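You operate a simulated robot arm through the tools that you are given. There is no shell and no other tool. Be economical: measure what you need, move in short steps, check, and stop when the job is done.

You run a simulated robot arm. Do the job below in one go: nothing can be reset, and whatever is moved stays where it is left.

JOB
Spray the long arrestor's joints under pressure, then lock the ring of the one that bubbles.
Fine: open the bench valve, press the can button, shut the valve, vent to 0, shut the vent knob, then lock.
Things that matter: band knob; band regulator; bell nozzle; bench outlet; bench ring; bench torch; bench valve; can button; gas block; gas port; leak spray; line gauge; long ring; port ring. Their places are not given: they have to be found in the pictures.

The check looks at the end state, three seconds after you hand in, the way a careful person would. Anything else that was tipped, shoved, dropped, spilled or broken makes it a failure.

ROBOT AND FRAMES
A 7-joint arm with a two-finger parallel gripper, fixed in place. Base frame: the origin is at the foot of the arm, x ahead of it, y to its left, z up; the work surface is at about z = 820. Lengths are in mm, angles in rad, forces in N, time in s.
With the tool pointing down near the work surface it reaches from about 240 to 680 mm from the base axis. Its first joint turns from -1.152 to 1.152 rad. Payload 2.4 kg.
The tool frame sits at the grasp point between the pads (the TCP): z along the fingers, y along the line on which they close. The tips reach 30 mm beyond it. Largest opening 94 mm; finger width 28, thickness 10; the body of the gripper, 50 by 96 mm, starts 55 mm behind the TCP.
Orientation is that of the tool frame in the base frame, as a unit quaternion [x, y, z, w]. With the fingers straight down and closing along the base's y, the tool's x points along the base's -x, its y along +y and its z along -z.

CONTROLS
- The arm moves only by the tool play_rows. Its argument "increments" is a list of rows, each a list of 3 entries, a list of its own where there are three numbers: the turn, a rotation vector about the tool's x, y, z in units of 45 degrees (1.0 is 45 degrees), then the shift along the tool's x, y, z in units of 200 mm (1.0 is 200 mm), then the closure in counts, from 0 (fully open) to 255 (shut). In form: [[[ax, ay, az], [dx, dy, dz], grip], ...]. A call has 1 to 20 rows; each row is the pose to reach, as a shift and turn from the pose commanded when the call began, along the tool's axes at that moment. A call with a number of a shift or a turn outside -1 to 1 is refused whole. Rows are played at 5 a second. More than 50 mm and 0.15 rad between two rows, or a gripper value outside its range, and nothing of the call is played. A pose out of reach is approached as far as the arm can. The call stops where the force on the tool passes 70 N (or 10 N more than at its start, if that is more) or the arm is blocked; 0.2 s more then pass. The fingers move at their own pace (about 153 mm/s each) and stop on an object; they squeeze with about 26 N. The grip force told is the motor's: it shows also when the fingers shut on nothing. Time passes only in rows, and 0.2 s behind the last, so rows that repeat a pose let the fingers close. The reply holds the time, the measured pose of the TCP, the force on the tool along the base axes, the opening and the grip force, in the units named above and with some noise, with the torque about the TCP (base axes, N m) and any sound that the robot's microphone picked up.
- Cameras (640 x 400 px; columns grow to the right, rows downward): "scene" is fixed at [38.1, 464.1, 1450]; the picture's right is [-0.77, -0.64, 0.00], its down [-0.34, 0.40, -0.85] and it looks along [0.55, -0.65, -0.53] (base axes); focal length 282 px, centre (320, 200). "wrist" rides on the gripper at [76, 14, -102] in the tool frame; the picture's right is [-0.18, 0.98, 0.00], its down [-0.75, -0.14, -0.64] and it looks along [-0.63, -0.12, 0.77] (tool axes); focal length 243 px, centre (320, 200).
- capture(camera): a new picture of that camera. No time passes.
- probe_pixels(camera, pixels): there is no depth. For up to 12 entries [column, row, z] of the newest picture of that camera ("zoom" is the newest enlarged one), the place [x, y] in the base frame at which the ray of that pixel passes the height z, good to about 2 mm, but the place of the scene camera against the robot may be out by one fixed shift of up to 12 mm in any direction. No time passes.
- close_up(camera, box): a new picture of the part [left, top, right, bottom] of that camera's present view, enlarged. No time passes.
- finish_job(): hands the job in; it is judged then, once.

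Go step by step. Measure first, check grasps and placings, and put right what went wrong. The budget is 80 turns and 54 pictures, counting those below and the enlarged ones. Unless the task says otherwise, let go and move clear before handing in.

The tools are called as name(argument=value, ...) on one line, values as JSON. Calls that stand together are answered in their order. play_rows: Moves the arm, as the interface text tells. Its arguments: {"type":"object","properties":{"increments":{"type":"array"}},"required":["increments"]} The other tools are called the same way: capture (camera) takes a picture; probe_pixels (camera, pixels) gives the place at which the rays of pixels pass given heights; close_up (camera, box) takes an enlarged picture of a part of a camera's view; finish_job () hands the job in.

At the start:

```text
time_s: 0.0
eef_pos: [311.6, -76.6, 1304.6]
tcp_rot: [0.001, 1.0, 0.001, 0.0]
wrist_force: [0.7, 0.5, -0.1]
wrist_torque: [0.01, 0.03, -0.05]
opening: 94.1
grasp_force: 0.0
```

scene: 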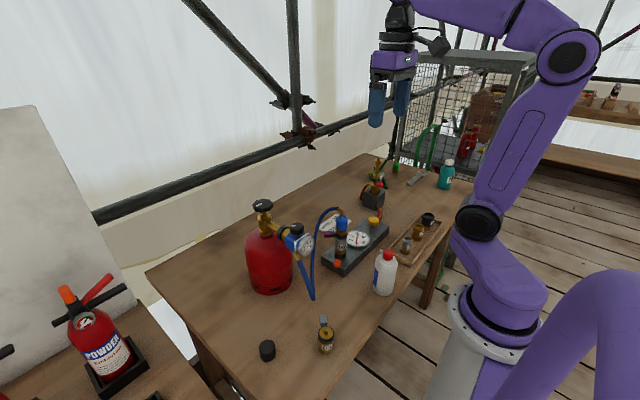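
wrist: 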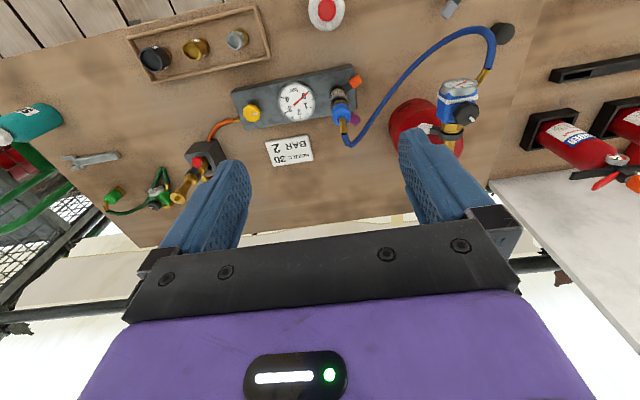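

The pictures show a red gas cylinder with regulator, a blue hose to a gauge block (scene ~350,240), a spray can, and other fittings. I'll enlarge the important parts first.

close_up(camera="scene", box=[230, 190, 410, 310])

close_up(camera="wrist", box=[180, 50, 380, 180])

close_up(camera="scene", box=[340, 140, 470, 260])

close_up(camera="wrist", box=[320, 20, 520, 160])

```text
3.33 times, centred on (320, 250) of scene
```

zoom: 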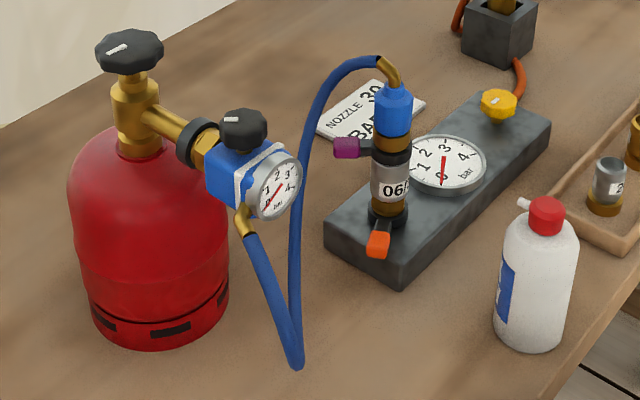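

```text
3.08 times, centred on (280, 115) of wrist
```

zoom: 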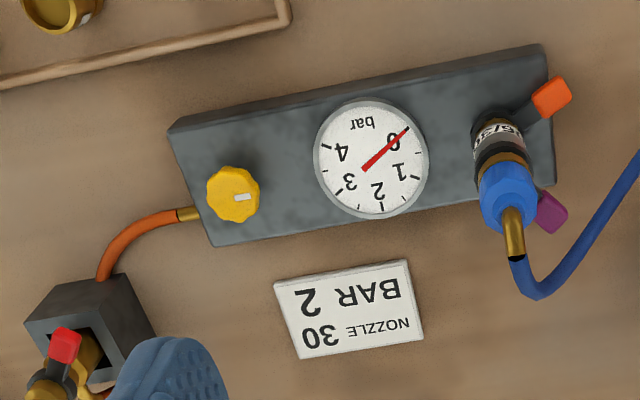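

```text
3.33 times, centred on (405, 200) of scene
```

zoom: 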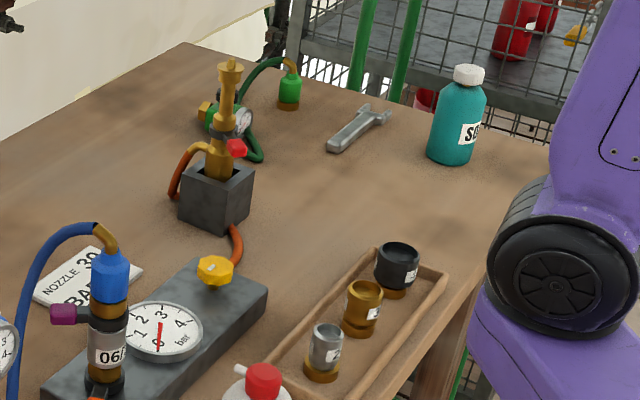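

```text
2.86 times, centred on (420, 90) of wrist
```

zoom: 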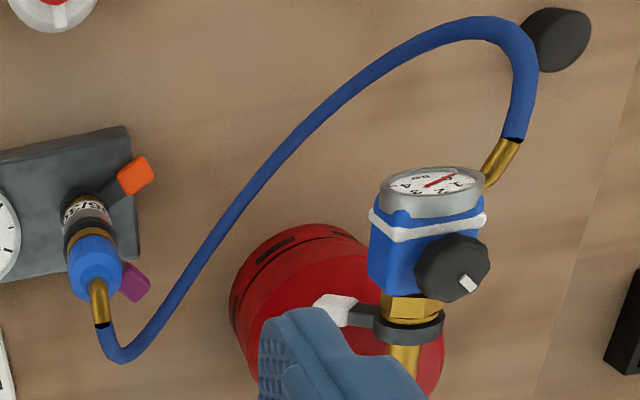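

Joints: hose end with purple lever on top, orange lever at the port; the yellow knob feeds the torch hose; the cylinder has a black handwheel. I'll triangulate the main parts with both cameras.

probe_pixels(camera="scene", pixels=[[262, 206, 1150], [262, 206, 1100], [298, 227, 1100], [298, 227, 1000], [387, 252, 900], [387, 252, 950], [371, 219, 880], [371, 219, 850], [341, 219, 1000], [341, 219, 950], [336, 264, 880], [329, 231, 950]])

probe_pixels(camera="wrist", pixels=[[466, 112, 1100], [466, 112, 1050], [326, 10, 950], [326, 10, 900], [253, 111, 880], [253, 111, 850], [343, 116, 1000], [343, 116, 950], [355, 82, 880], [354, 117, 950], [353, 117, 980], [300, 100, 850]])

play_rows(increments=[[[0, 0, 0], [0, 0.2, 0], 0], [[0, 0, 0], [0, 0.4, 0], 0], [[0, 0, 0], [0, 0.6, 0], 0], [[0, 0, 0], [0.2, 0.8, 0], 0], [[0, 0, 0], [0.3, 1.0, 0], 0]])

capture(camera="wrist")

```text
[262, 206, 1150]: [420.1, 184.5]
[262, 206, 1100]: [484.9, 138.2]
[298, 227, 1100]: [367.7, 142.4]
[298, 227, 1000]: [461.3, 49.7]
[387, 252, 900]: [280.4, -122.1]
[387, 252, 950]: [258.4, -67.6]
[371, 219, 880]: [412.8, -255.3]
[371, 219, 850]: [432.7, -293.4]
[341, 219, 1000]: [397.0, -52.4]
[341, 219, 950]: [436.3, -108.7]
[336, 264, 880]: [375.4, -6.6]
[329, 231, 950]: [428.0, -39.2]
```

```text
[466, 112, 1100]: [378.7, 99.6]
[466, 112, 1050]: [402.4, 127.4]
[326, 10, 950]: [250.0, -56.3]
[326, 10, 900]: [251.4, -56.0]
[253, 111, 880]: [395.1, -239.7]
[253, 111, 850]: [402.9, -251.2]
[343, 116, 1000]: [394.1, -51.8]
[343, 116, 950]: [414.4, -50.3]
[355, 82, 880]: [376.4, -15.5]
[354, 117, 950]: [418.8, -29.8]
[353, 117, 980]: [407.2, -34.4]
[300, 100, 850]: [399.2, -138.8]
```

```text
refused: row 4 steps farther than a row can; nothing moved
```

```text
47 pictures are left
```

wrist: 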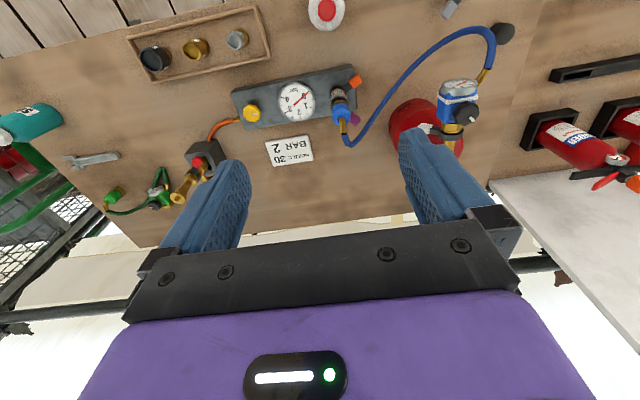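

Triangulation: hose end ≈ (394,-52,1000), purple ≈ (418,-33,950), orange ≈ (376,-10,880), yellow knob ≈ (395,-240,880), can ≈ (250,-57,~945). The move was refused for step size, so I repeat it in smaller steps to view the cylinder.

play_rows(increments=[[[0, 0, 0], [0, 0.2, 0], 0], [[0, 0, 0], [0, 0.4, 0], 0], [[0, 0, 0], [0, 0.6, 0], 0], [[0, 0, 0], [0.1, 0.8, 0], 0], [[0, 0, 0], [0.2, 1.0, 0], 0]])

capture(camera="wrist")

```text
time_s: 1.2
eef_pos: [270.8, 126.2, 1304.8]
tcp_rot: [0.0, 1.0, 0.0, 0.0]
wrist_force: [-0.2, 0.2, 0.2]
wrist_torque: [-0.03, -0.01, -0.02]
opening: 94.0
grasp_force: 0.0
```

```text
46 pictures are left
```

wrist: 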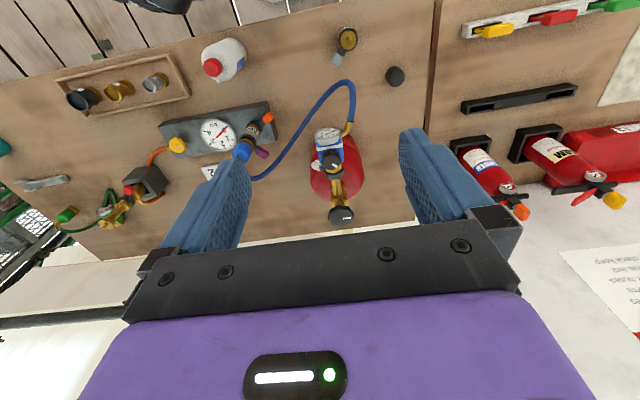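

close_up(camera="wrist", box=[285, 115, 395, 235])

close_up(camera="wrist", box=[180, 30, 290, 180])

probe_pixels(camera="wrist", pixels=[[341, 213, 1150], [341, 213, 1120], [341, 213, 1100], [332, 162, 1100], [332, 162, 1070], [332, 162, 1040], [211, 67, 960], [211, 67, 930], [242, 150, 1000], [262, 152, 950], [268, 118, 880], [177, 145, 880]])

```text
3.33 times, centred on (340, 175) of wrist
```

zoom: 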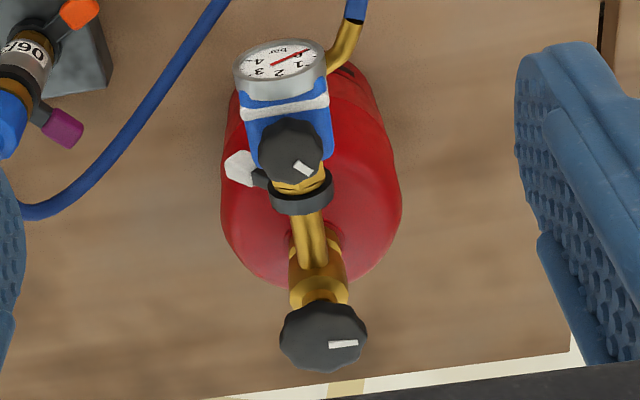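

```text
2.67 times, centred on (235, 105) of wrist
```

zoom: 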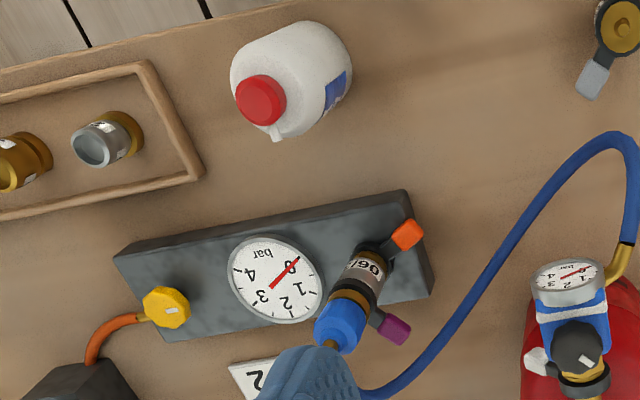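

```text
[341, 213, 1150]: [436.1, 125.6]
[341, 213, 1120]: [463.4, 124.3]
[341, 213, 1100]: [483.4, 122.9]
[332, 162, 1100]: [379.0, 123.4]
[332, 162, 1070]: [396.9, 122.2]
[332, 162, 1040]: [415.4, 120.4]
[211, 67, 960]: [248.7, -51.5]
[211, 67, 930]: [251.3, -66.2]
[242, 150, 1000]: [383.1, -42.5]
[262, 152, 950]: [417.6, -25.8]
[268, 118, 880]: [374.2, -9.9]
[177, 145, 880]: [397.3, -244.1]
```

Triangulated: handwheel ≈ (487,123,1095), regulator knob ≈ (388,122,1078). I move above the handwheel for an accurate look.

play_rows(increments=[[[0, 0, 0], [-0.2, 0, 0.1], 0], [[0, 0, 0], [-0.4, 0, 0.2], 0], [[0, 0, 0], [-0.6, 0, 0.3], 0], [[0, 0, 0], [-0.8, 0, 0.4], 0], [[0, 0, 0], [-1.0, 0, 0.5], 0]])

capture(camera="wrist")

close_up(camera="scene", box=[220, 150, 340, 240])

```text
time_s: 2.4
eef_pos: [471.6, 126.2, 1203.5]
tcp_rot: [-0.001, 1.0, 0.001, 0.0]
wrist_force: [-0.8, -0.6, 0.4]
wrist_torque: [0.02, 0.03, -0.01]
opening: 94.1
grasp_force: 0.0
```

```text
43 pictures are left
```

wrist: 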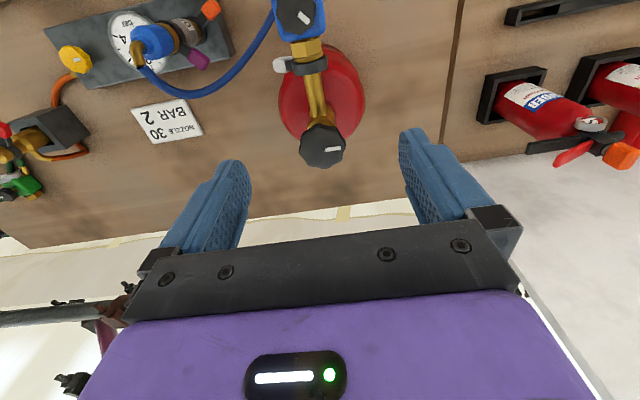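

```text
4.44 times, centred on (280, 195) of scene
```

zoom: 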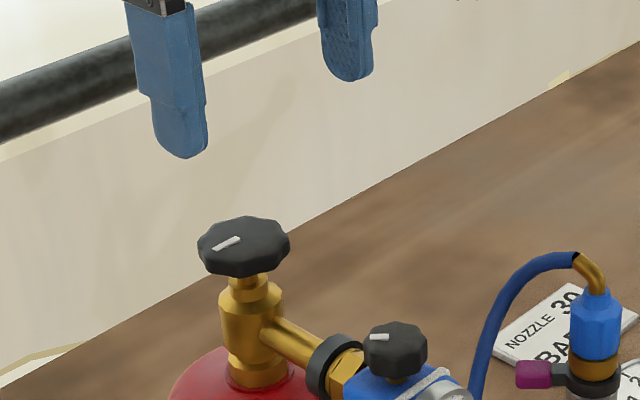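

probe_pixels(camera="wrist", pixels=[[322, 143, 1100], [322, 143, 1085], [322, 143, 1070], [300, 145, 1085], [346, 145, 1085]])

probe_pixels(camera="zoom", pixels=[[243, 242, 1100], [243, 242, 1085], [243, 242, 1070], [394, 342, 1070], [394, 342, 1050]])

```text
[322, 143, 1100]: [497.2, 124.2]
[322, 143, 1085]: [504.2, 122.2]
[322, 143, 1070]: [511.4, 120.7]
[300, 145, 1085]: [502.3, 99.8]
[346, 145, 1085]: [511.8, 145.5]
```

```text
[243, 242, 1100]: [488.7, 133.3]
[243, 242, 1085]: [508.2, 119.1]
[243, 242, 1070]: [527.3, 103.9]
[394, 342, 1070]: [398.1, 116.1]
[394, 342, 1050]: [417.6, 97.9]
```

The wheel resolves to ≈ (505,122,1080), about 46 mm across. I descend around it with the tool pre-turned clockwise by 45°, open, and then close on it.

play_rows(increments=[[[0, 0, 0.167], [-0.06, -0.02, 0], 0], [[0, 0, 0.333], [-0.12, -0.02, 0], 0], [[0, 0, 0.5], [-0.167, -0.02, 0.1], 0], [[0, 0, 0.667], [-0.167, -0.02, 0.2], 0], [[0, 0, 0.833], [-0.167, -0.02, 0.3], 0], [[0, 0, 1.0], [-0.167, -0.02, 0.4], 0], [[0, 0, 1.0], [-0.167, -0.02, 0.5], 0], [[0, 0, 1.0], [-0.167, -0.02, 0.578], 0], [[0, 0, 1.0], [-0.167, -0.02, 0.578], 0]])

capture(camera="wrist")

close_up(camera="scene", box=[220, 150, 340, 240])

```text
time_s: 4.4
eef_pos: [504.6, 119.9, 1088.9]
tcp_rot: [0.383, 0.924, 0.0, 0.0]
wrist_force: [-0.1, 0.9, -0.2]
wrist_torque: [0.0, 0.04, -0.02]
opening: 94.1
grasp_force: 0.1
```

```text
41 pictures are left
```

wrist: 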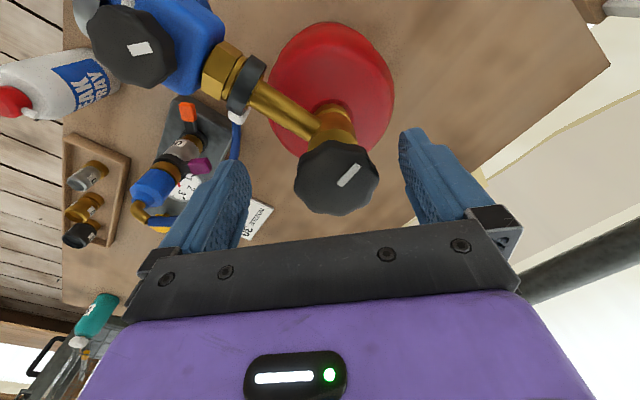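

```text
4.44 times, centred on (280, 195) of scene
```

zoom: 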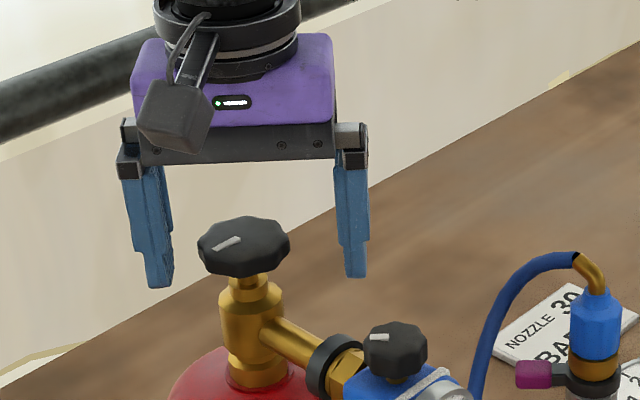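

The wheel centre sits at wrist pixel (336,178), a few mm off to the right of the TCP line (column 320). I probe it to correct.

probe_pixels(camera="wrist", pixels=[[336, 176, 1080], [336, 176, 1085], [296, 180, 1075], [378, 180, 1075]])

```text
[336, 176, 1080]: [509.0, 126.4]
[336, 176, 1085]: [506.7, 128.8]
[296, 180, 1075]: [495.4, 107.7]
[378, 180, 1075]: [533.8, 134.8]
```

Shift 8 mm along tool y, close, and check.

play_rows(increments=[[[0, 0, 0], [0.005, 0.038, 0.01], 0], [[0, 0, 0], [0.005, 0.038, 0.01], 120], [[0, 0, 0], [0.005, 0.038, 0.01], 255], [[0, 0, 0], [0.005, 0.038, 0.01], 255]])

```text
time_s: 5.4
eef_pos: [508.6, 125.2, 1086.9]
tcp_rot: [0.383, 0.924, 0.0, 0.0]
wrist_force: [0.3, -0.1, 2.2]
wrist_torque: [-0.08, 0.25, 0.03]
opening: 46.3
grasp_force: 44.8
```

Gripped at 46.3 mm with little side load. I turn counterclockwise (negative about tool z) 90° in small rows.

play_rows(increments=[[[0, 0, -0.167], [0, 0, 0], 255], [[0, 0, -0.333], [0, 0, 0], 255], [[0, 0, -0.5], [0, 0, 0], 255], [[0, 0, -0.667], [0, 0, 0], 255], [[0, 0, -0.833], [0, 0, 0], 255], [[0, 0, -1.0], [0, 0, 0], 255]])

close_up(camera="scene", box=[250, 180, 400, 280])

```text
time_s: 6.8
eef_pos: [507.6, 120.8, 1086.6]
tcp_rot: [0.001, 1.0, -0.003, -0.004]
wrist_force: [-24.4, -35.4, 9.5]
wrist_torque: [0.77, -0.77, -0.27]
opening: 45.9
grasp_force: 45.2
```

```text
4.00 times, centred on (325, 230) of scene
```

zoom: 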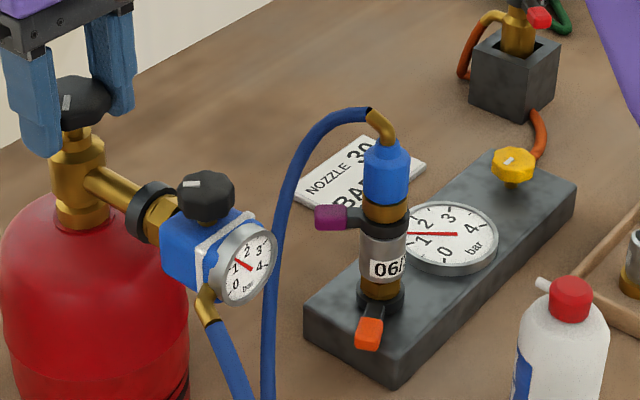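

Both gauges now show about 1.2 bar, so the valve is open; there's a ~40 N side load from slight misalignment. I release, and lift off.

play_rows(increments=[[[0, 0, 0], [0, 0, 0], 100], [[0, 0, 0], [0, 0, 0], 0], [[0, 0, 0], [0, 0, 0], 0], [[0, 0, 0], [0, 0, -0.2], 0], [[0, 0, 0], [0, 0, -0.4], 0], [[0, 0, 0], [0, 0, -0.6], 0]])

close_up(camera="scene", box=[250, 180, 400, 280])

capture(camera="wrist")

```text
time_s: 8.2
eef_pos: [508.1, 124.7, 1206.0]
tcp_rot: [0.0, 1.0, 0.0, 0.0]
wrist_force: [-0.2, 0.2, 0.1]
wrist_torque: [-0.02, 0.02, 0.01]
opening: 93.9
grasp_force: 0.0
```

```text
4.00 times, centred on (325, 230) of scene
```

zoom: 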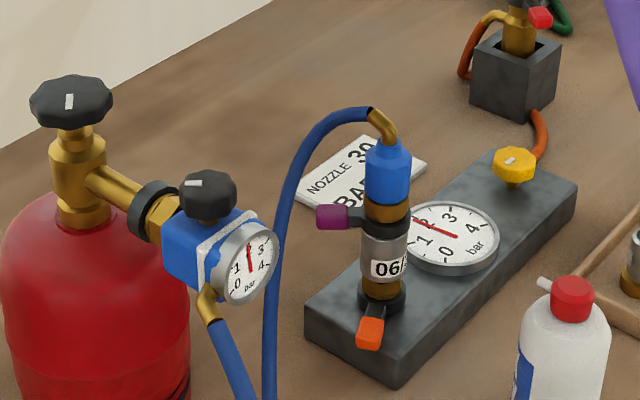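

```text
37 pictures are left
```

wrist: 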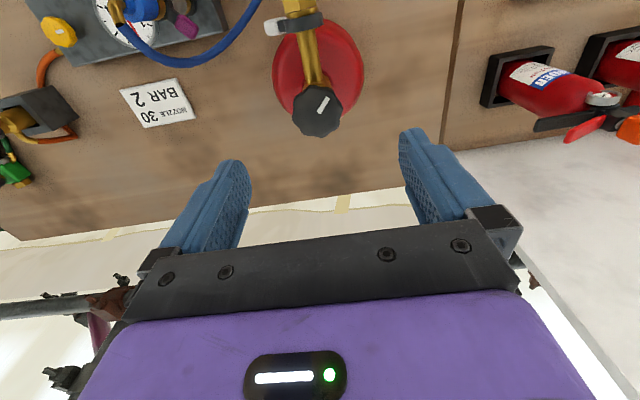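

Pressure rises to about 2 bar. Now I move to look down at the leak spray (can near (250,-57)).

play_rows(increments=[[[0, 0, 0], [0.16, -0.15, 0], 0], [[0, 0, 0], [0.32, -0.3, 0], 0], [[0, 0, 0], [0.48, -0.45, 0], 0], [[0, 0, 0], [0.64, -0.6, 0], 0], [[0, 0, 0], [0.8, -0.75, 0], 0], [[0, 0, 0], [0.96, -0.9, 0], 0], [[0, 0, 0], [1.0, -0.92, 0.2], 0]])

capture(camera="wrist")

close_up(camera="scene", box=[300, 200, 420, 300])

```text
time_s: 9.8
eef_pos: [308.6, -59.5, 1166.4]
tcp_rot: [-0.001, 1.0, 0.0, 0.0]
wrist_force: [-1.1, 0.9, -0.5]
wrist_torque: [0.0, -0.02, -0.02]
opening: 94.1
grasp_force: 0.1
```

```text
36 pictures are left
```

wrist: 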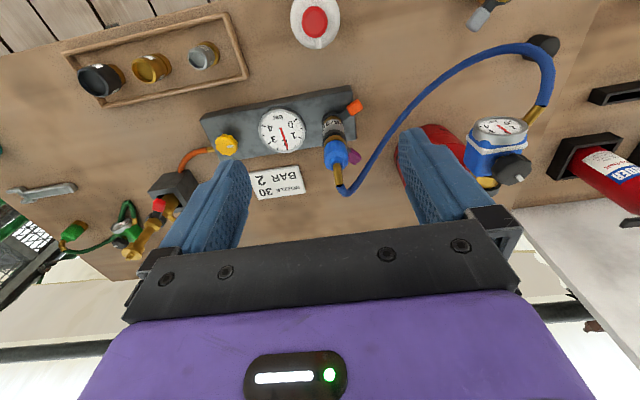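

```text
4.00 times, centred on (360, 250) of scene
```

zoom: 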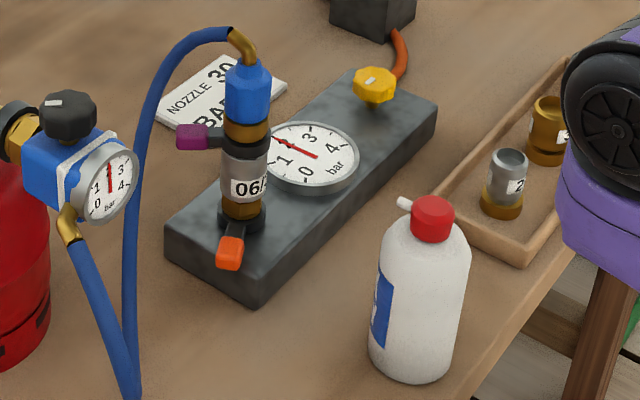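

probe_pixels(camera="wrist", pixels=[[315, 22, 970], [315, 22, 950], [315, 22, 930], [317, 45, 930]])

probe_pixels(camera="zoom", pixels=[[433, 204, 970], [433, 204, 950], [433, 204, 930], [403, 203, 950], [403, 203, 930], [410, 370, 820]])

close_up(camera="wrist", box=[270, 0, 390, 80])

```text
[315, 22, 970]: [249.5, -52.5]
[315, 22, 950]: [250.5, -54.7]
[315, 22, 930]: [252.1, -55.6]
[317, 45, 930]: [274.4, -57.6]
```

```text
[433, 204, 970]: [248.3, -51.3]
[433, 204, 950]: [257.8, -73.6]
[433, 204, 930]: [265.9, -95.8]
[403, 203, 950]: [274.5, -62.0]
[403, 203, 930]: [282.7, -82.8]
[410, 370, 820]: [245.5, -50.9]
```

```text
5.00 times, centred on (330, 40) of wrist
```

zoom: 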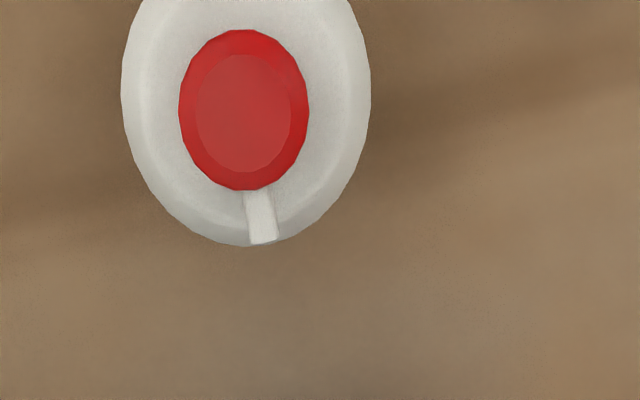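

The can's cap is ≈ (250,-55), top ≈ 966, with its nozzle facing +x toward the arrestor. I close the fingers and come down to just above the button.

play_rows(increments=[[[0, 0, 0], [0.15, 0.01, 0], 255], [[0, 0, 0], [0.293, 0.022, 0.1], 255], [[0, 0, 0], [0.293, 0.022, 0.3], 255], [[0, 0, 0], [0.293, 0.022, 0.5], 255], [[0, 0, 0], [0.293, 0.022, 0.68], 255], [[0, 0, 0], [0.293, 0.022, 0.76], 255], [[0, 0, 0], [0.293, 0.022, 0.76], 255]])

capture(camera="wrist")

close_up(camera="scene", box=[300, 180, 450, 300])

```text
time_s: 11.4
eef_pos: [251.6, -54.9, 1013.7]
tcp_rot: [-0.001, 1.0, 0.0, 0.0]
wrist_force: [-0.7, 0.4, -0.3]
wrist_torque: [0.0, 0.03, 0.01]
opening: 0.0
grasp_force: 26.1
out of reach, approached as far as the arm can: row 4
```

```text
33 pictures are left
```

wrist: 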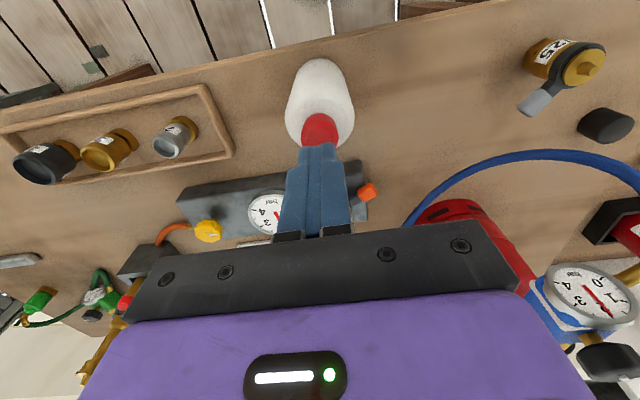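

```text
3.33 times, centred on (375, 240) of scene
```

zoom: 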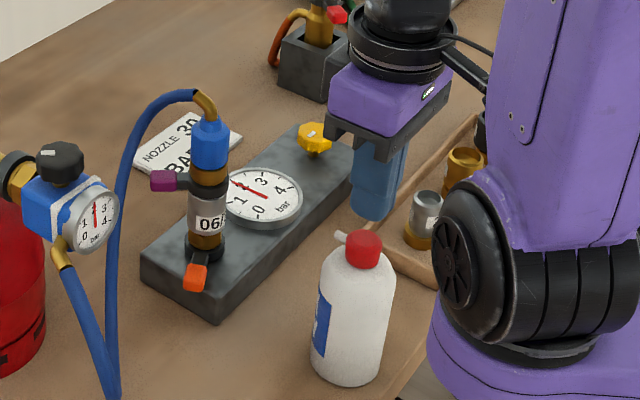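

probe_pixels(camera="wrist", pixels=[[320, 120, 960], [320, 120, 940], [320, 143, 960], [320, 100, 930]])

probe_pixels(camera="zoom", pixels=[[372, 215, 983], [363, 240, 965], [363, 240, 950], [363, 240, 940], [345, 240, 945]])

close_up(camera="wrist", box=[270, 50, 370, 170])

```text
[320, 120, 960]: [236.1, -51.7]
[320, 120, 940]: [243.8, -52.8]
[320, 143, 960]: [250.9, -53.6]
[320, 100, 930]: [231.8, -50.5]
```

```text
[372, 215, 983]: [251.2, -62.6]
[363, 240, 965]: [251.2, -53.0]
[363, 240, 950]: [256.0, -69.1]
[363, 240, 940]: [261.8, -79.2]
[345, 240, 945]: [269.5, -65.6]
```

```text
3.33 times, centred on (320, 110) of wrist
```

zoom: 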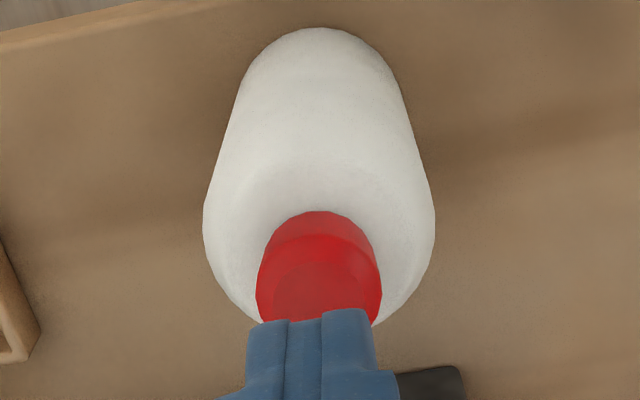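

The cap top centre agrees with (250,-54) at z≈960. I press slowly down in small increments.

play_rows(increments=[[[0, 0, 0], [0.006, 0.004, 0.03], 255], [[0, 0, 0], [0.006, 0.004, 0.06], 255], [[0, 0, 0], [0.006, 0.004, 0.08], 255], [[0, 0, 0], [0.006, 0.004, 0.09], 255], [[0, 0, 0], [0.006, 0.004, 0.1], 255]])

```text
time_s: 12.6
eef_pos: [250.0, -52.3, 996.7]
tcp_rot: [0.001, 1.0, 0.0, 0.0]
wrist_force: [0.2, 0.1, -0.2]
wrist_torque: [-0.02, 0.02, 0.03]
opening: 0.2
grasp_force: 26.0
```

No contact yet at tip z≈966; continue down in 2 mm steps.

play_rows(increments=[[[0, 0, 0], [0, -0.005, 0.01], 255], [[0, 0, 0], [0, -0.005, 0.02], 255], [[0, 0, 0], [0, -0.005, 0.03], 255], [[0, 0, 0], [0, -0.005, 0.04], 255]])

```text
time_s: 13.6
eef_pos: [249.3, -54.6, 987.2]
tcp_rot: [0.0, 1.0, 0.001, 0.001]
wrist_force: [0.7, 0.6, 0.8]
wrist_torque: [0.01, -0.01, 0.01]
opening: 0.0
grasp_force: 26.7
```

play_rows(increments=[[[0, 0, 0], [0, 0, 0.01], 255], [[0, 0, 0], [0, 0, 0.02], 255], [[0, 0, 0], [0, 0, 0.03], 255]])

close_up(camera="scene", box=[300, 180, 450, 300])

```text
time_s: 14.4
eef_pos: [249.6, -55.0, 980.1]
tcp_rot: [-0.001, 1.0, 0.0, 0.0]
wrist_force: [-1.2, 1.6, 5.7]
wrist_torque: [-0.01, 0.03, 0.06]
opening: 0.0
grasp_force: 26.0
heard: click
```

```text
3.33 times, centred on (375, 240) of scene
```

zoom: 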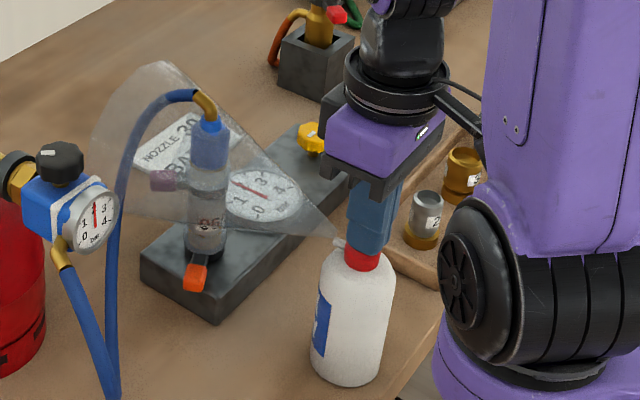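

A click, and the spray cone covers the arrestor. I hold the button a moment and look for bubbles.

play_rows(increments=[[[0, 0, 0], [0, 0, 0.005], 255], [[0, 0, 0], [0, 0, 0.005], 255], [[0, 0, 0], [0, 0, 0.005], 255], [[0, 0, 0], [0, 0, 0.005], 255], [[0, 0, 0], [0, 0, 0.005], 255]])

close_up(camera="scene", box=[310, 190, 385, 285])

```text
time_s: 15.6
eef_pos: [250.7, -53.8, 980.5]
tcp_rot: [0.0, 1.0, 0.0, 0.001]
wrist_force: [-0.6, -0.4, 8.9]
wrist_torque: [-0.01, 0.04, -0.02]
opening: 0.1
grasp_force: 26.2
```

```text
4.21 times, centred on (348, 238) of scene
```

zoom: 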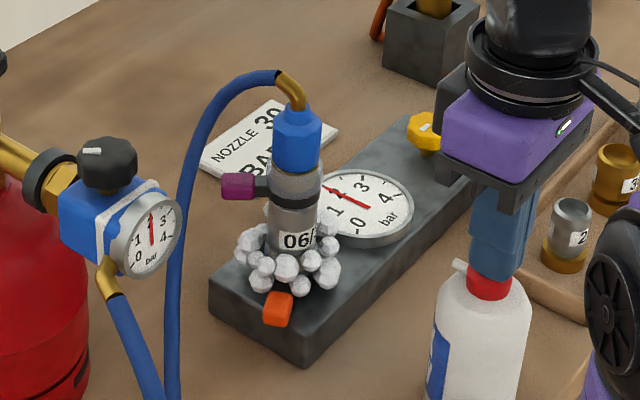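

Bubbles sit around the lower (orange, port ring) joint. Now I release the button, rise, and go back to shut the handwheel.

play_rows(increments=[[[0, 0, 0], [0, 0, -0.2], 255], [[0, 0, 0], [0, 0, -0.43], 255], [[0, 0, 0], [0, 0, -0.66], 255], [[0, 0, 0], [0, 0, -0.85], 200], [[0, 0, 0], [0, 0, -1.0], 100], [[0, 0, 0], [-0.16, 0.15, -1.0], 0], [[0, 0, 0], [-0.33, 0.3, -1.0], 0], [[0, 0, 0], [-0.5, 0.45, -1.0], 0], [[0, 0, 0], [-0.67, 0.6, -1.0], 0], [[0, 0, 0], [-0.84, 0.75, -1.0], 0], [[0, 0, 0], [-1.0, 0.89, -1.0], 0]])

capture(camera="wrist")

```text
time_s: 18.0
eef_pos: [450.6, 123.4, 1179.1]
tcp_rot: [0.0, 1.0, 0.001, 0.0]
wrist_force: [-0.2, 0.0, 0.4]
wrist_torque: [0.02, 0.01, -0.01]
opening: 94.1
grasp_force: 0.1
```

```text
28 pictures are left
```

wrist: 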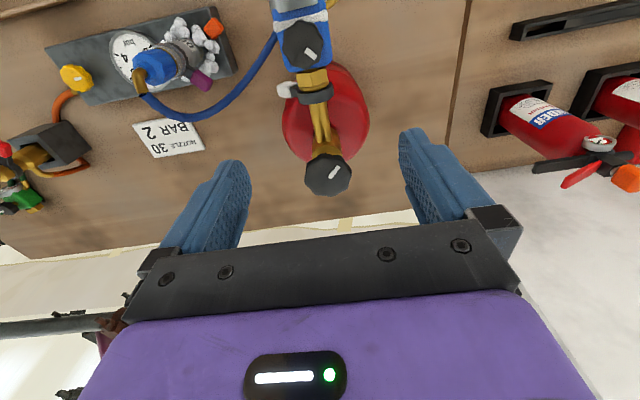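

probe_pixels(camera="wrist", pixels=[[328, 172, 1080], [328, 172, 1075], [305, 172, 1075], [352, 175, 1075]])

```text
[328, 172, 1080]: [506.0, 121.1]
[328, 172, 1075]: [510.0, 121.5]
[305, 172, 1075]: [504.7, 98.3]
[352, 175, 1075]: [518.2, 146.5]
```

Wheel centre ≈ (508,121.5). I move over, descend and grip with fingers along y.

play_rows(increments=[[[0, 0, 0], [-0.15, -0.005, 0], 0], [[0, 0, 0], [-0.287, -0.012, 0], 0], [[0, 0, 0], [-0.287, -0.012, 0.15], 0], [[0, 0, 0], [-0.287, -0.012, 0.3], 0], [[0, 0, 0], [-0.287, -0.012, 0.46], 0], [[0, 0, 0], [-0.287, -0.012, 0.46], 120], [[0, 0, 0], [-0.287, -0.012, 0.46], 255], [[0, 0, 0], [-0.287, -0.012, 0.46], 255]])

```text
time_s: 19.8
eef_pos: [507.5, 119.8, 1086.8]
tcp_rot: [0.0, 1.0, 0.0, 0.001]
wrist_force: [-1.6, -3.8, -1.9]
wrist_torque: [0.25, -0.93, -0.03]
opening: 46.8
grasp_force: 45.3
```

Good grip with low side load. Turn clockwise 50°.

play_rows(increments=[[[0, 0, 0.167], [0, -0.003, 0], 255], [[0, 0, 0.333], [0, -0.003, 0], 255], [[0, 0, 0.5], [0, -0.003, 0], 255], [[0, 0, 0.667], [0, -0.003, 0], 255], [[0, 0, 0.833], [0, -0.003, 0], 255], [[0, 0, 1.0], [0, -0.003, 0], 255], [[0, 0, 1.1], [0, -0.003, 0], 255]])

close_up(camera="scene", box=[230, 180, 380, 280])

```text
refused: 1.1 is not a number from -1 to 1
```

```text
4.00 times, centred on (305, 230) of scene
```

zoom: 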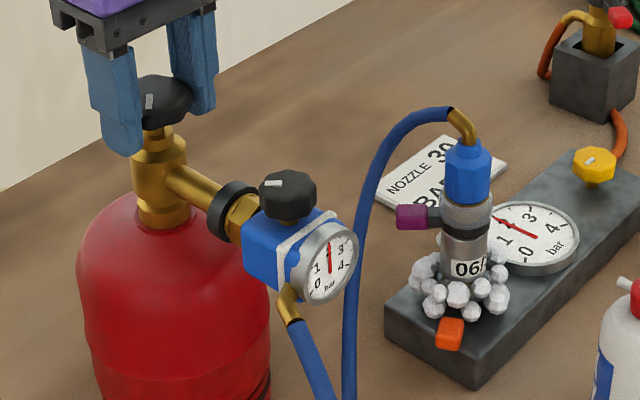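

play_rows(increments=[[[0, 0, 0.167], [0, -0.003, 0], 255], [[0, 0, 0.333], [0, -0.003, 0], 255], [[0, 0, 0.5], [0, -0.003, 0], 255], [[0, 0, 0.667], [0, -0.003, 0], 255], [[0, 0, 0.833], [0, -0.003, 0], 255], [[0, 0, 1.0], [0, -0.003, 0], 255]])

close_up(camera="wrist", box=[200, 80, 440, 240])

```text
time_s: 21.2
eef_pos: [509.8, 125.5, 1087.4]
tcp_rot: [0.382, 0.924, 0.004, 0.003]
wrist_force: [30.5, 29.4, -22.9]
wrist_torque: [-0.13, 0.5, 0.36]
opening: 46.1
grasp_force: 44.5
```

```text
2.50 times, centred on (320, 160) of wrist
```

zoom: 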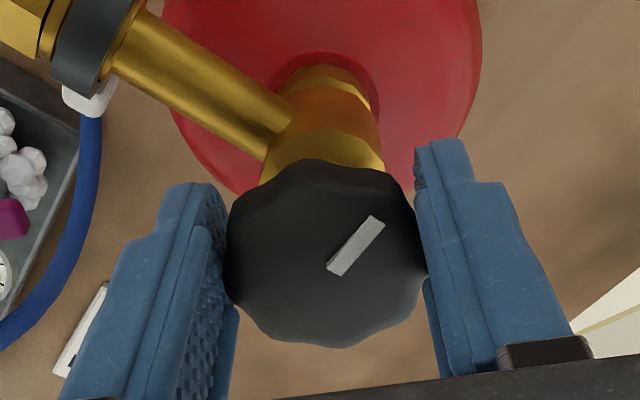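

The mark is back at its original orientation. I relieve the side load and add a small extra clockwise turn to seat it, then read the torque.

play_rows(increments=[[[0, 0, 0], [0, 0.02, 0], 255], [[0, 0, 0.08], [0, 0.025, 0], 255], [[0, 0, 0.16], [0, 0.025, 0], 255]])

close_up(camera="wrist", box=[200, 80, 440, 240])

```text
time_s: 22.0
eef_pos: [512.1, 124.3, 1087.9]
tcp_rot: [0.441, 0.898, 0.0, 0.001]
wrist_force: [9.7, 16.0, -8.0]
wrist_torque: [0.22, -0.2, 1.2]
opening: 47.1
grasp_force: 45.2
```

```text
2.50 times, centred on (320, 160) of wrist
```

zoom: 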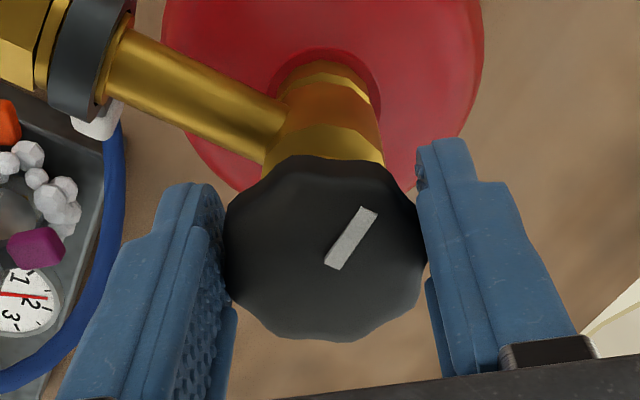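

Torque rose to 1.2 N m and the mark stopped moving: the valve is on its closed stop. I release, rise, and unwind the tool.

play_rows(increments=[[[0, 0, 0], [0, 0, 0], 100], [[0, 0, 0], [0, 0, 0], 0], [[0, 0, 0], [0, 0, 0], 0], [[0, 0, 0], [0, 0, -0.2], 0], [[0, 0, -0.167], [0, 0, -0.4], 0], [[0, 0, -0.333], [0, 0, -0.5], 0], [[0, 0, -0.5], [0, 0, -0.5], 0], [[0, 0, -0.667], [0, 0, -0.5], 0], [[0, 0, -0.833], [0, 0, -0.5], 0], [[0, 0, -1.0], [0, 0, -0.5], 0]])

close_up(camera="scene", box=[230, 180, 410, 290])

```text
time_s: 24.2
eef_pos: [510.9, 124.4, 1187.2]
tcp_rot: [0.061, 0.998, 0.0, 0.0]
wrist_force: [0.5, -0.2, -0.1]
wrist_torque: [0.02, 0.01, 0.01]
opening: 93.9
grasp_force: 0.0
```

```text
3.56 times, centred on (320, 235) of scene
```

zoom: 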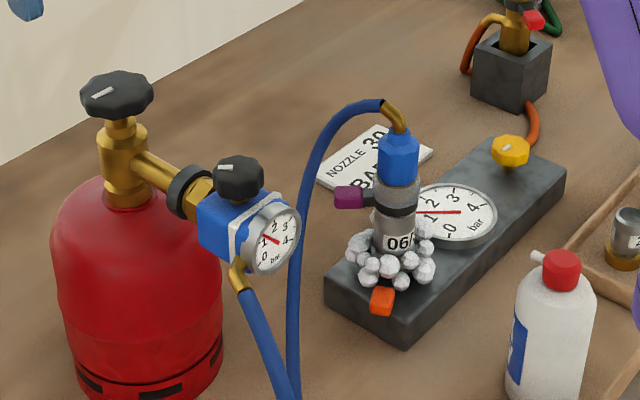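

Pressure already falls (leak) with the valve shut. Next I move toward the yellow vent knob near (396,-243).

play_rows(increments=[[[0, 0, -0.155], [0.107, -0.195, 0], 0], [[0, 0, -0.155], [0.214, -0.39, 0], 0], [[0, 0, -0.155], [0.321, -0.584, 0], 0], [[0, 0, -0.155], [0.428, -0.78, 0], 0], [[0, 0, -0.155], [0.535, -0.973, 0], 0]])

play_rows(increments=[[[0, 0, 0], [0, -0.2, 0], 0], [[0, 0, 0], [0, -0.4, 0], 0], [[0, 0, 0], [0, -0.6, 0], 0], [[0, 0, 0], [0, -0.8, 0], 0], [[0, 0, 0], [0, -0.93, 0], 0], [[0, 0, 0], [0, -0.93, 0.2], 0], [[0, 0, 0], [0, -0.93, 0.4], 0], [[0, 0, 0], [0, -0.93, 0.6], 0], [[0, 0, 0], [0, -0.93, 0.8], 0]])

capture(camera="wrist")

```text
time_s: 25.4
eef_pos: [381.4, -56.4, 1189.2]
tcp_rot: [0.002, 1.0, 0.0, -0.001]
wrist_force: [0.0, -0.2, 0.6]
wrist_torque: [0.04, 0.0, -0.02]
opening: 94.3
grasp_force: 0.1
```

```text
time_s: 27.4
eef_pos: [379.1, -241.8, 1028.4]
tcp_rot: [0.002, 1.0, 0.0, 0.001]
wrist_force: [0.2, 0.7, -0.2]
wrist_torque: [0.01, -0.01, 0.0]
opening: 94.0
grasp_force: 0.1
```

```text
23 pictures are left
```

wrist: 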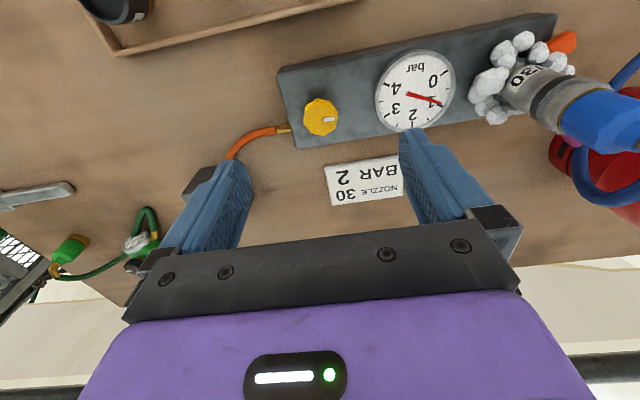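

probe_pixels(camera="wrist", pixels=[[320, 117, 890], [320, 117, 880], [320, 117, 870], [304, 118, 880], [338, 118, 880]])

```text
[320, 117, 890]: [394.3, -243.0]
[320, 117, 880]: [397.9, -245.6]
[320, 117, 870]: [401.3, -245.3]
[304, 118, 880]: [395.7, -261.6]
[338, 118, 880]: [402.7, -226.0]
```

Knob centre ≈ (398,-244), top ≈ 882. Before descending, I check how close the torch stand is.

probe_pixels(camera="scene", pixels=[[372, 207, 820], [379, 195, 860], [378, 161, 960], [378, 161, 1000], [378, 161, 930], [366, 205, 820], [371, 219, 882]])

close_up(camera="scene", box=[340, 140, 440, 250])

```text
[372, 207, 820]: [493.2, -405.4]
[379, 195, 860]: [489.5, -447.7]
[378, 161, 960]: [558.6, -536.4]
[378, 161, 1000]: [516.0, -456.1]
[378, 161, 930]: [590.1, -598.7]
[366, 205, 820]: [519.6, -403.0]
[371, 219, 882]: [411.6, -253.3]
```

```text
3.64 times, centred on (390, 195) of scene
```

zoom: 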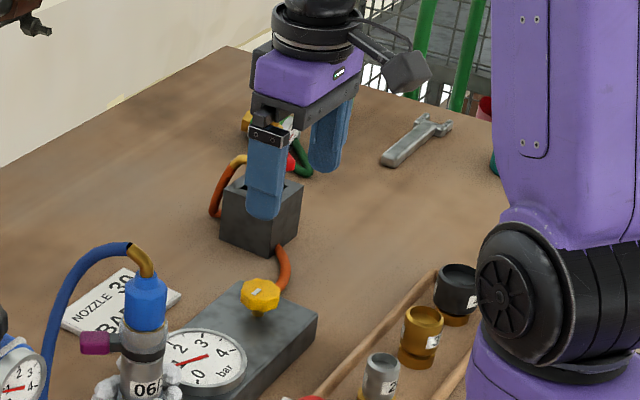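

The torch stand (≈490,-400) is clear. I descend around the yellow knob with ~57 mm opening and close.

play_rows(increments=[[[0, 0, 0], [-0.1, -0.011, 0.1], 100], [[0, 0, 0], [-0.1, -0.011, 0.3], 100], [[0, 0, 0], [-0.1, -0.011, 0.5], 100], [[0, 0, 0], [-0.1, -0.011, 0.6], 100], [[0, 0, 0], [-0.1, -0.011, 0.68], 100], [[0, 0, 0], [-0.1, -0.011, 0.68], 100]])

capture(camera="wrist")

```text
time_s: 28.8
eef_pos: [399.3, -241.7, 893.1]
tcp_rot: [0.002, 1.0, 0.0, -0.001]
wrist_force: [0.3, -0.2, 0.1]
wrist_torque: [-0.02, 0.0, 0.0]
opening: 57.2
grasp_force: 0.0
```

```text
21 pictures are left
```

wrist: 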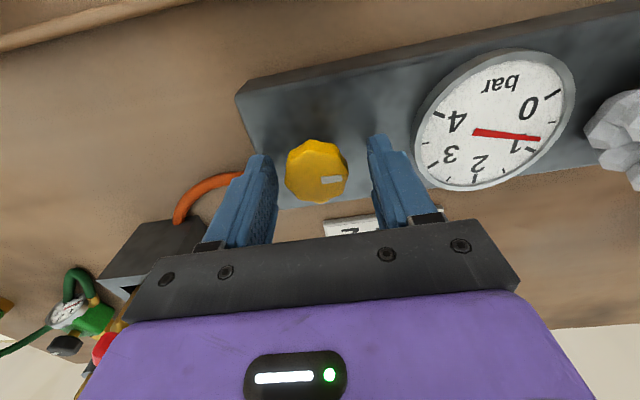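

The knob is centred (317,171). Close on it and turn counterclockwise 45°.

play_rows(increments=[[[0, 0, 0], [0.0, -0.008, 0.015], 100], [[0, 0, 0], [0.0, -0.008, 0.015], 255], [[0, 0, 0], [0.0, -0.008, 0.015], 255], [[0, 0, 0], [0.0, -0.008, 0.015], 255], [[0, 0, -0.167], [0, -0.008, 0.015], 255], [[0, 0, -0.333], [0, -0.008, 0.015], 255], [[0, 0, -0.5], [0, -0.008, 0.015], 255], [[0, 0, -0.667], [0, -0.008, 0.015], 255], [[0, 0, -0.833], [0, -0.008, 0.015], 255], [[0, 0, -1.0], [0, -0.008, 0.015], 255]])

capture(camera="wrist")

```text
time_s: 31.0
eef_pos: [399.2, -244.8, 890.4]
tcp_rot: [-0.382, 0.924, -0.001, 0.001]
wrist_force: [1.3, -2.2, 26.5]
wrist_torque: [0.66, -0.12, 0.01]
opening: 35.9
grasp_force: 45.0
```

```text
20 pictures are left
```

wrist: 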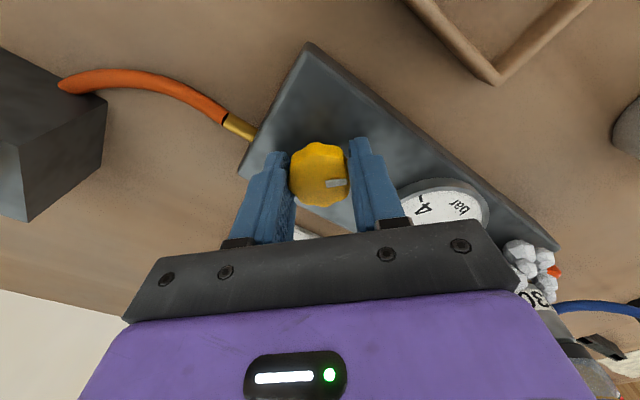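

The knob turned 45° with the gripper; an upward 26 N means the tips touch something, so I rise 2 mm and wait, then check the gauge.

play_rows(increments=[[[0, 0, 0], [0, 0, -0.012], 255], [[0, 0, 0], [0, 0, -0.012], 255], [[0, 0, 0], [0, 0, -0.012], 255], [[0, 0, 0], [0, 0, -0.012], 255], [[0, 0, 0], [0, 0, -0.012], 255], [[0, 0, 0], [0, 0, -0.012], 255]])

close_up(camera="scene", box=[280, 190, 400, 280])

```text
time_s: 32.4
eef_pos: [399.9, -244.8, 890.9]
tcp_rot: [-0.381, 0.925, 0.001, -0.001]
wrist_force: [9.3, -7.5, -33.4]
wrist_torque: [-0.27, -0.22, -0.03]
opening: 35.8
grasp_force: 45.5
```

```text
4.44 times, centred on (340, 235) of scene
```

zoom: 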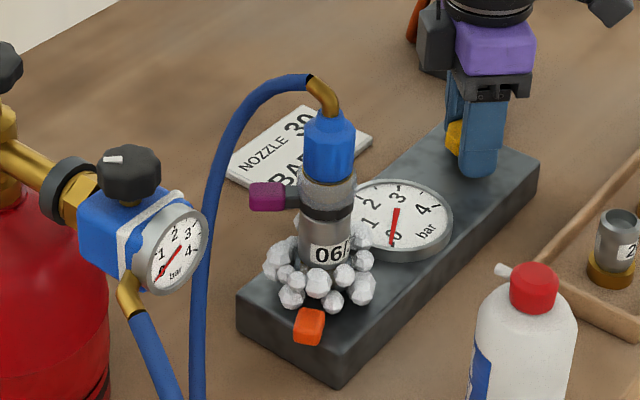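

Both gauges are at 0. Now turn the knob back clockwise to shut (45° plus a little to the stop), relaxing the vertical pull.

play_rows(increments=[[[0, 0, 0], [0, 0, 0.006], 255], [[0, 0, 0.167], [0, 0, 0.006], 255], [[0, 0, 0.333], [0, 0, 0.006], 255], [[0, 0, 0.5], [0, 0, 0.006], 255], [[0, 0, 0.667], [0, 0, 0.006], 255], [[0, 0, 0.833], [0, 0, 0.006], 255], [[0, 0, 1.0], [0, 0, 0.006], 255]])

play_rows(increments=[[[0, 0, 0.08], [0, 0, 0], 255], [[0, 0, 0.16], [0, 0, 0], 255]])

capture(camera="wrist")

```text
time_s: 34.0
eef_pos: [398.5, -245.4, 889.9]
tcp_rot: [0.003, 1.0, 0.0, -0.001]
wrist_force: [-8.5, 6.6, 16.1]
wrist_torque: [-0.24, -1.05, 0.0]
opening: 35.7
grasp_force: 44.8
```

```text
time_s: 34.6
eef_pos: [399.7, -244.3, 889.8]
tcp_rot: [0.065, 0.998, 0.0, -0.001]
wrist_force: [-0.4, 5.6, 6.2]
wrist_torque: [-0.18, -0.05, 0.37]
opening: 35.3
grasp_force: 45.1
```

```text
18 pictures are left
```

wrist: 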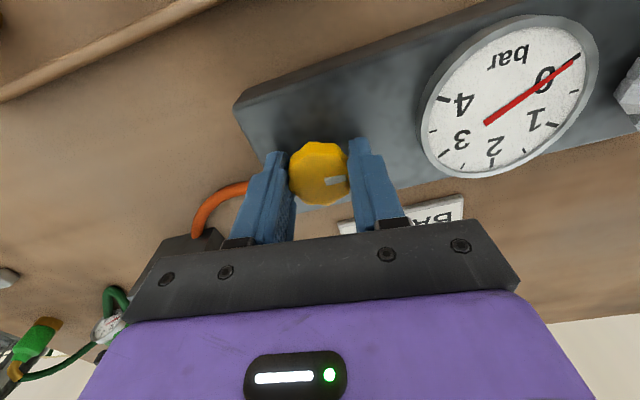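

Gauge at 0, knob shut (torque at stop, mark at its original place). Release, rise, and move to view the orange port ring.

play_rows(increments=[[[0, 0, 0], [0, 0, 0], 200], [[0, 0, 0], [0, 0, 0], 100], [[0, 0, 0], [0, 0, 0], 100], [[0, 0, 0], [0, 0, -0.1], 100], [[0, 0, -0.08], [0, 0, -0.3], 100], [[0, 0, -0.16], [0, 0, -0.5], 100], [[0, 0, -0.165], [0, 0, -0.75], 100]])

play_rows(increments=[[[0, 0, 0], [0.1, 0.2, 0], 0], [[0, 0, 0], [0.2, 0.4, 0], 0], [[0, 0, 0], [0.3, 0.6, 0], 0], [[0, 0, 0], [0.4, 0.8, 0], 0], [[0, 0, 0], [0.45, 1.0, 0], 0]])

capture(camera="wrist")

```text
time_s: 36.2
eef_pos: [399.3, -245.8, 1040.4]
tcp_rot: [-0.001, 1.0, 0.0, 0.0]
wrist_force: [-0.8, 0.2, -0.4]
wrist_torque: [0.02, 0.04, -0.05]
opening: 57.3
grasp_force: 0.2
```

```text
time_s: 37.4
eef_pos: [306.7, -43.9, 1040.7]
tcp_rot: [-0.001, 1.0, 0.0, 0.0]
wrist_force: [-0.3, 0.5, 0.2]
wrist_torque: [0.02, -0.04, 0.03]
opening: 94.0
grasp_force: 0.1
```

```text
17 pictures are left
```

wrist: 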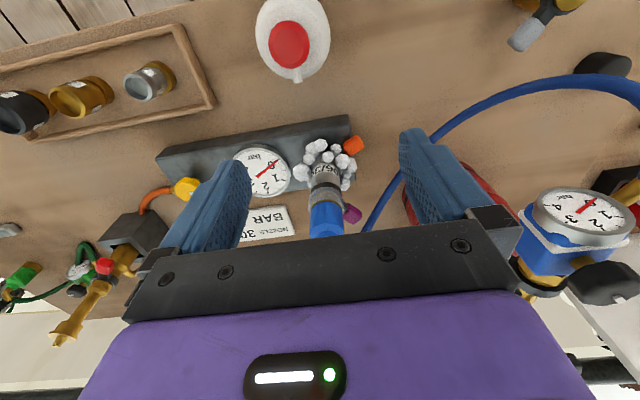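

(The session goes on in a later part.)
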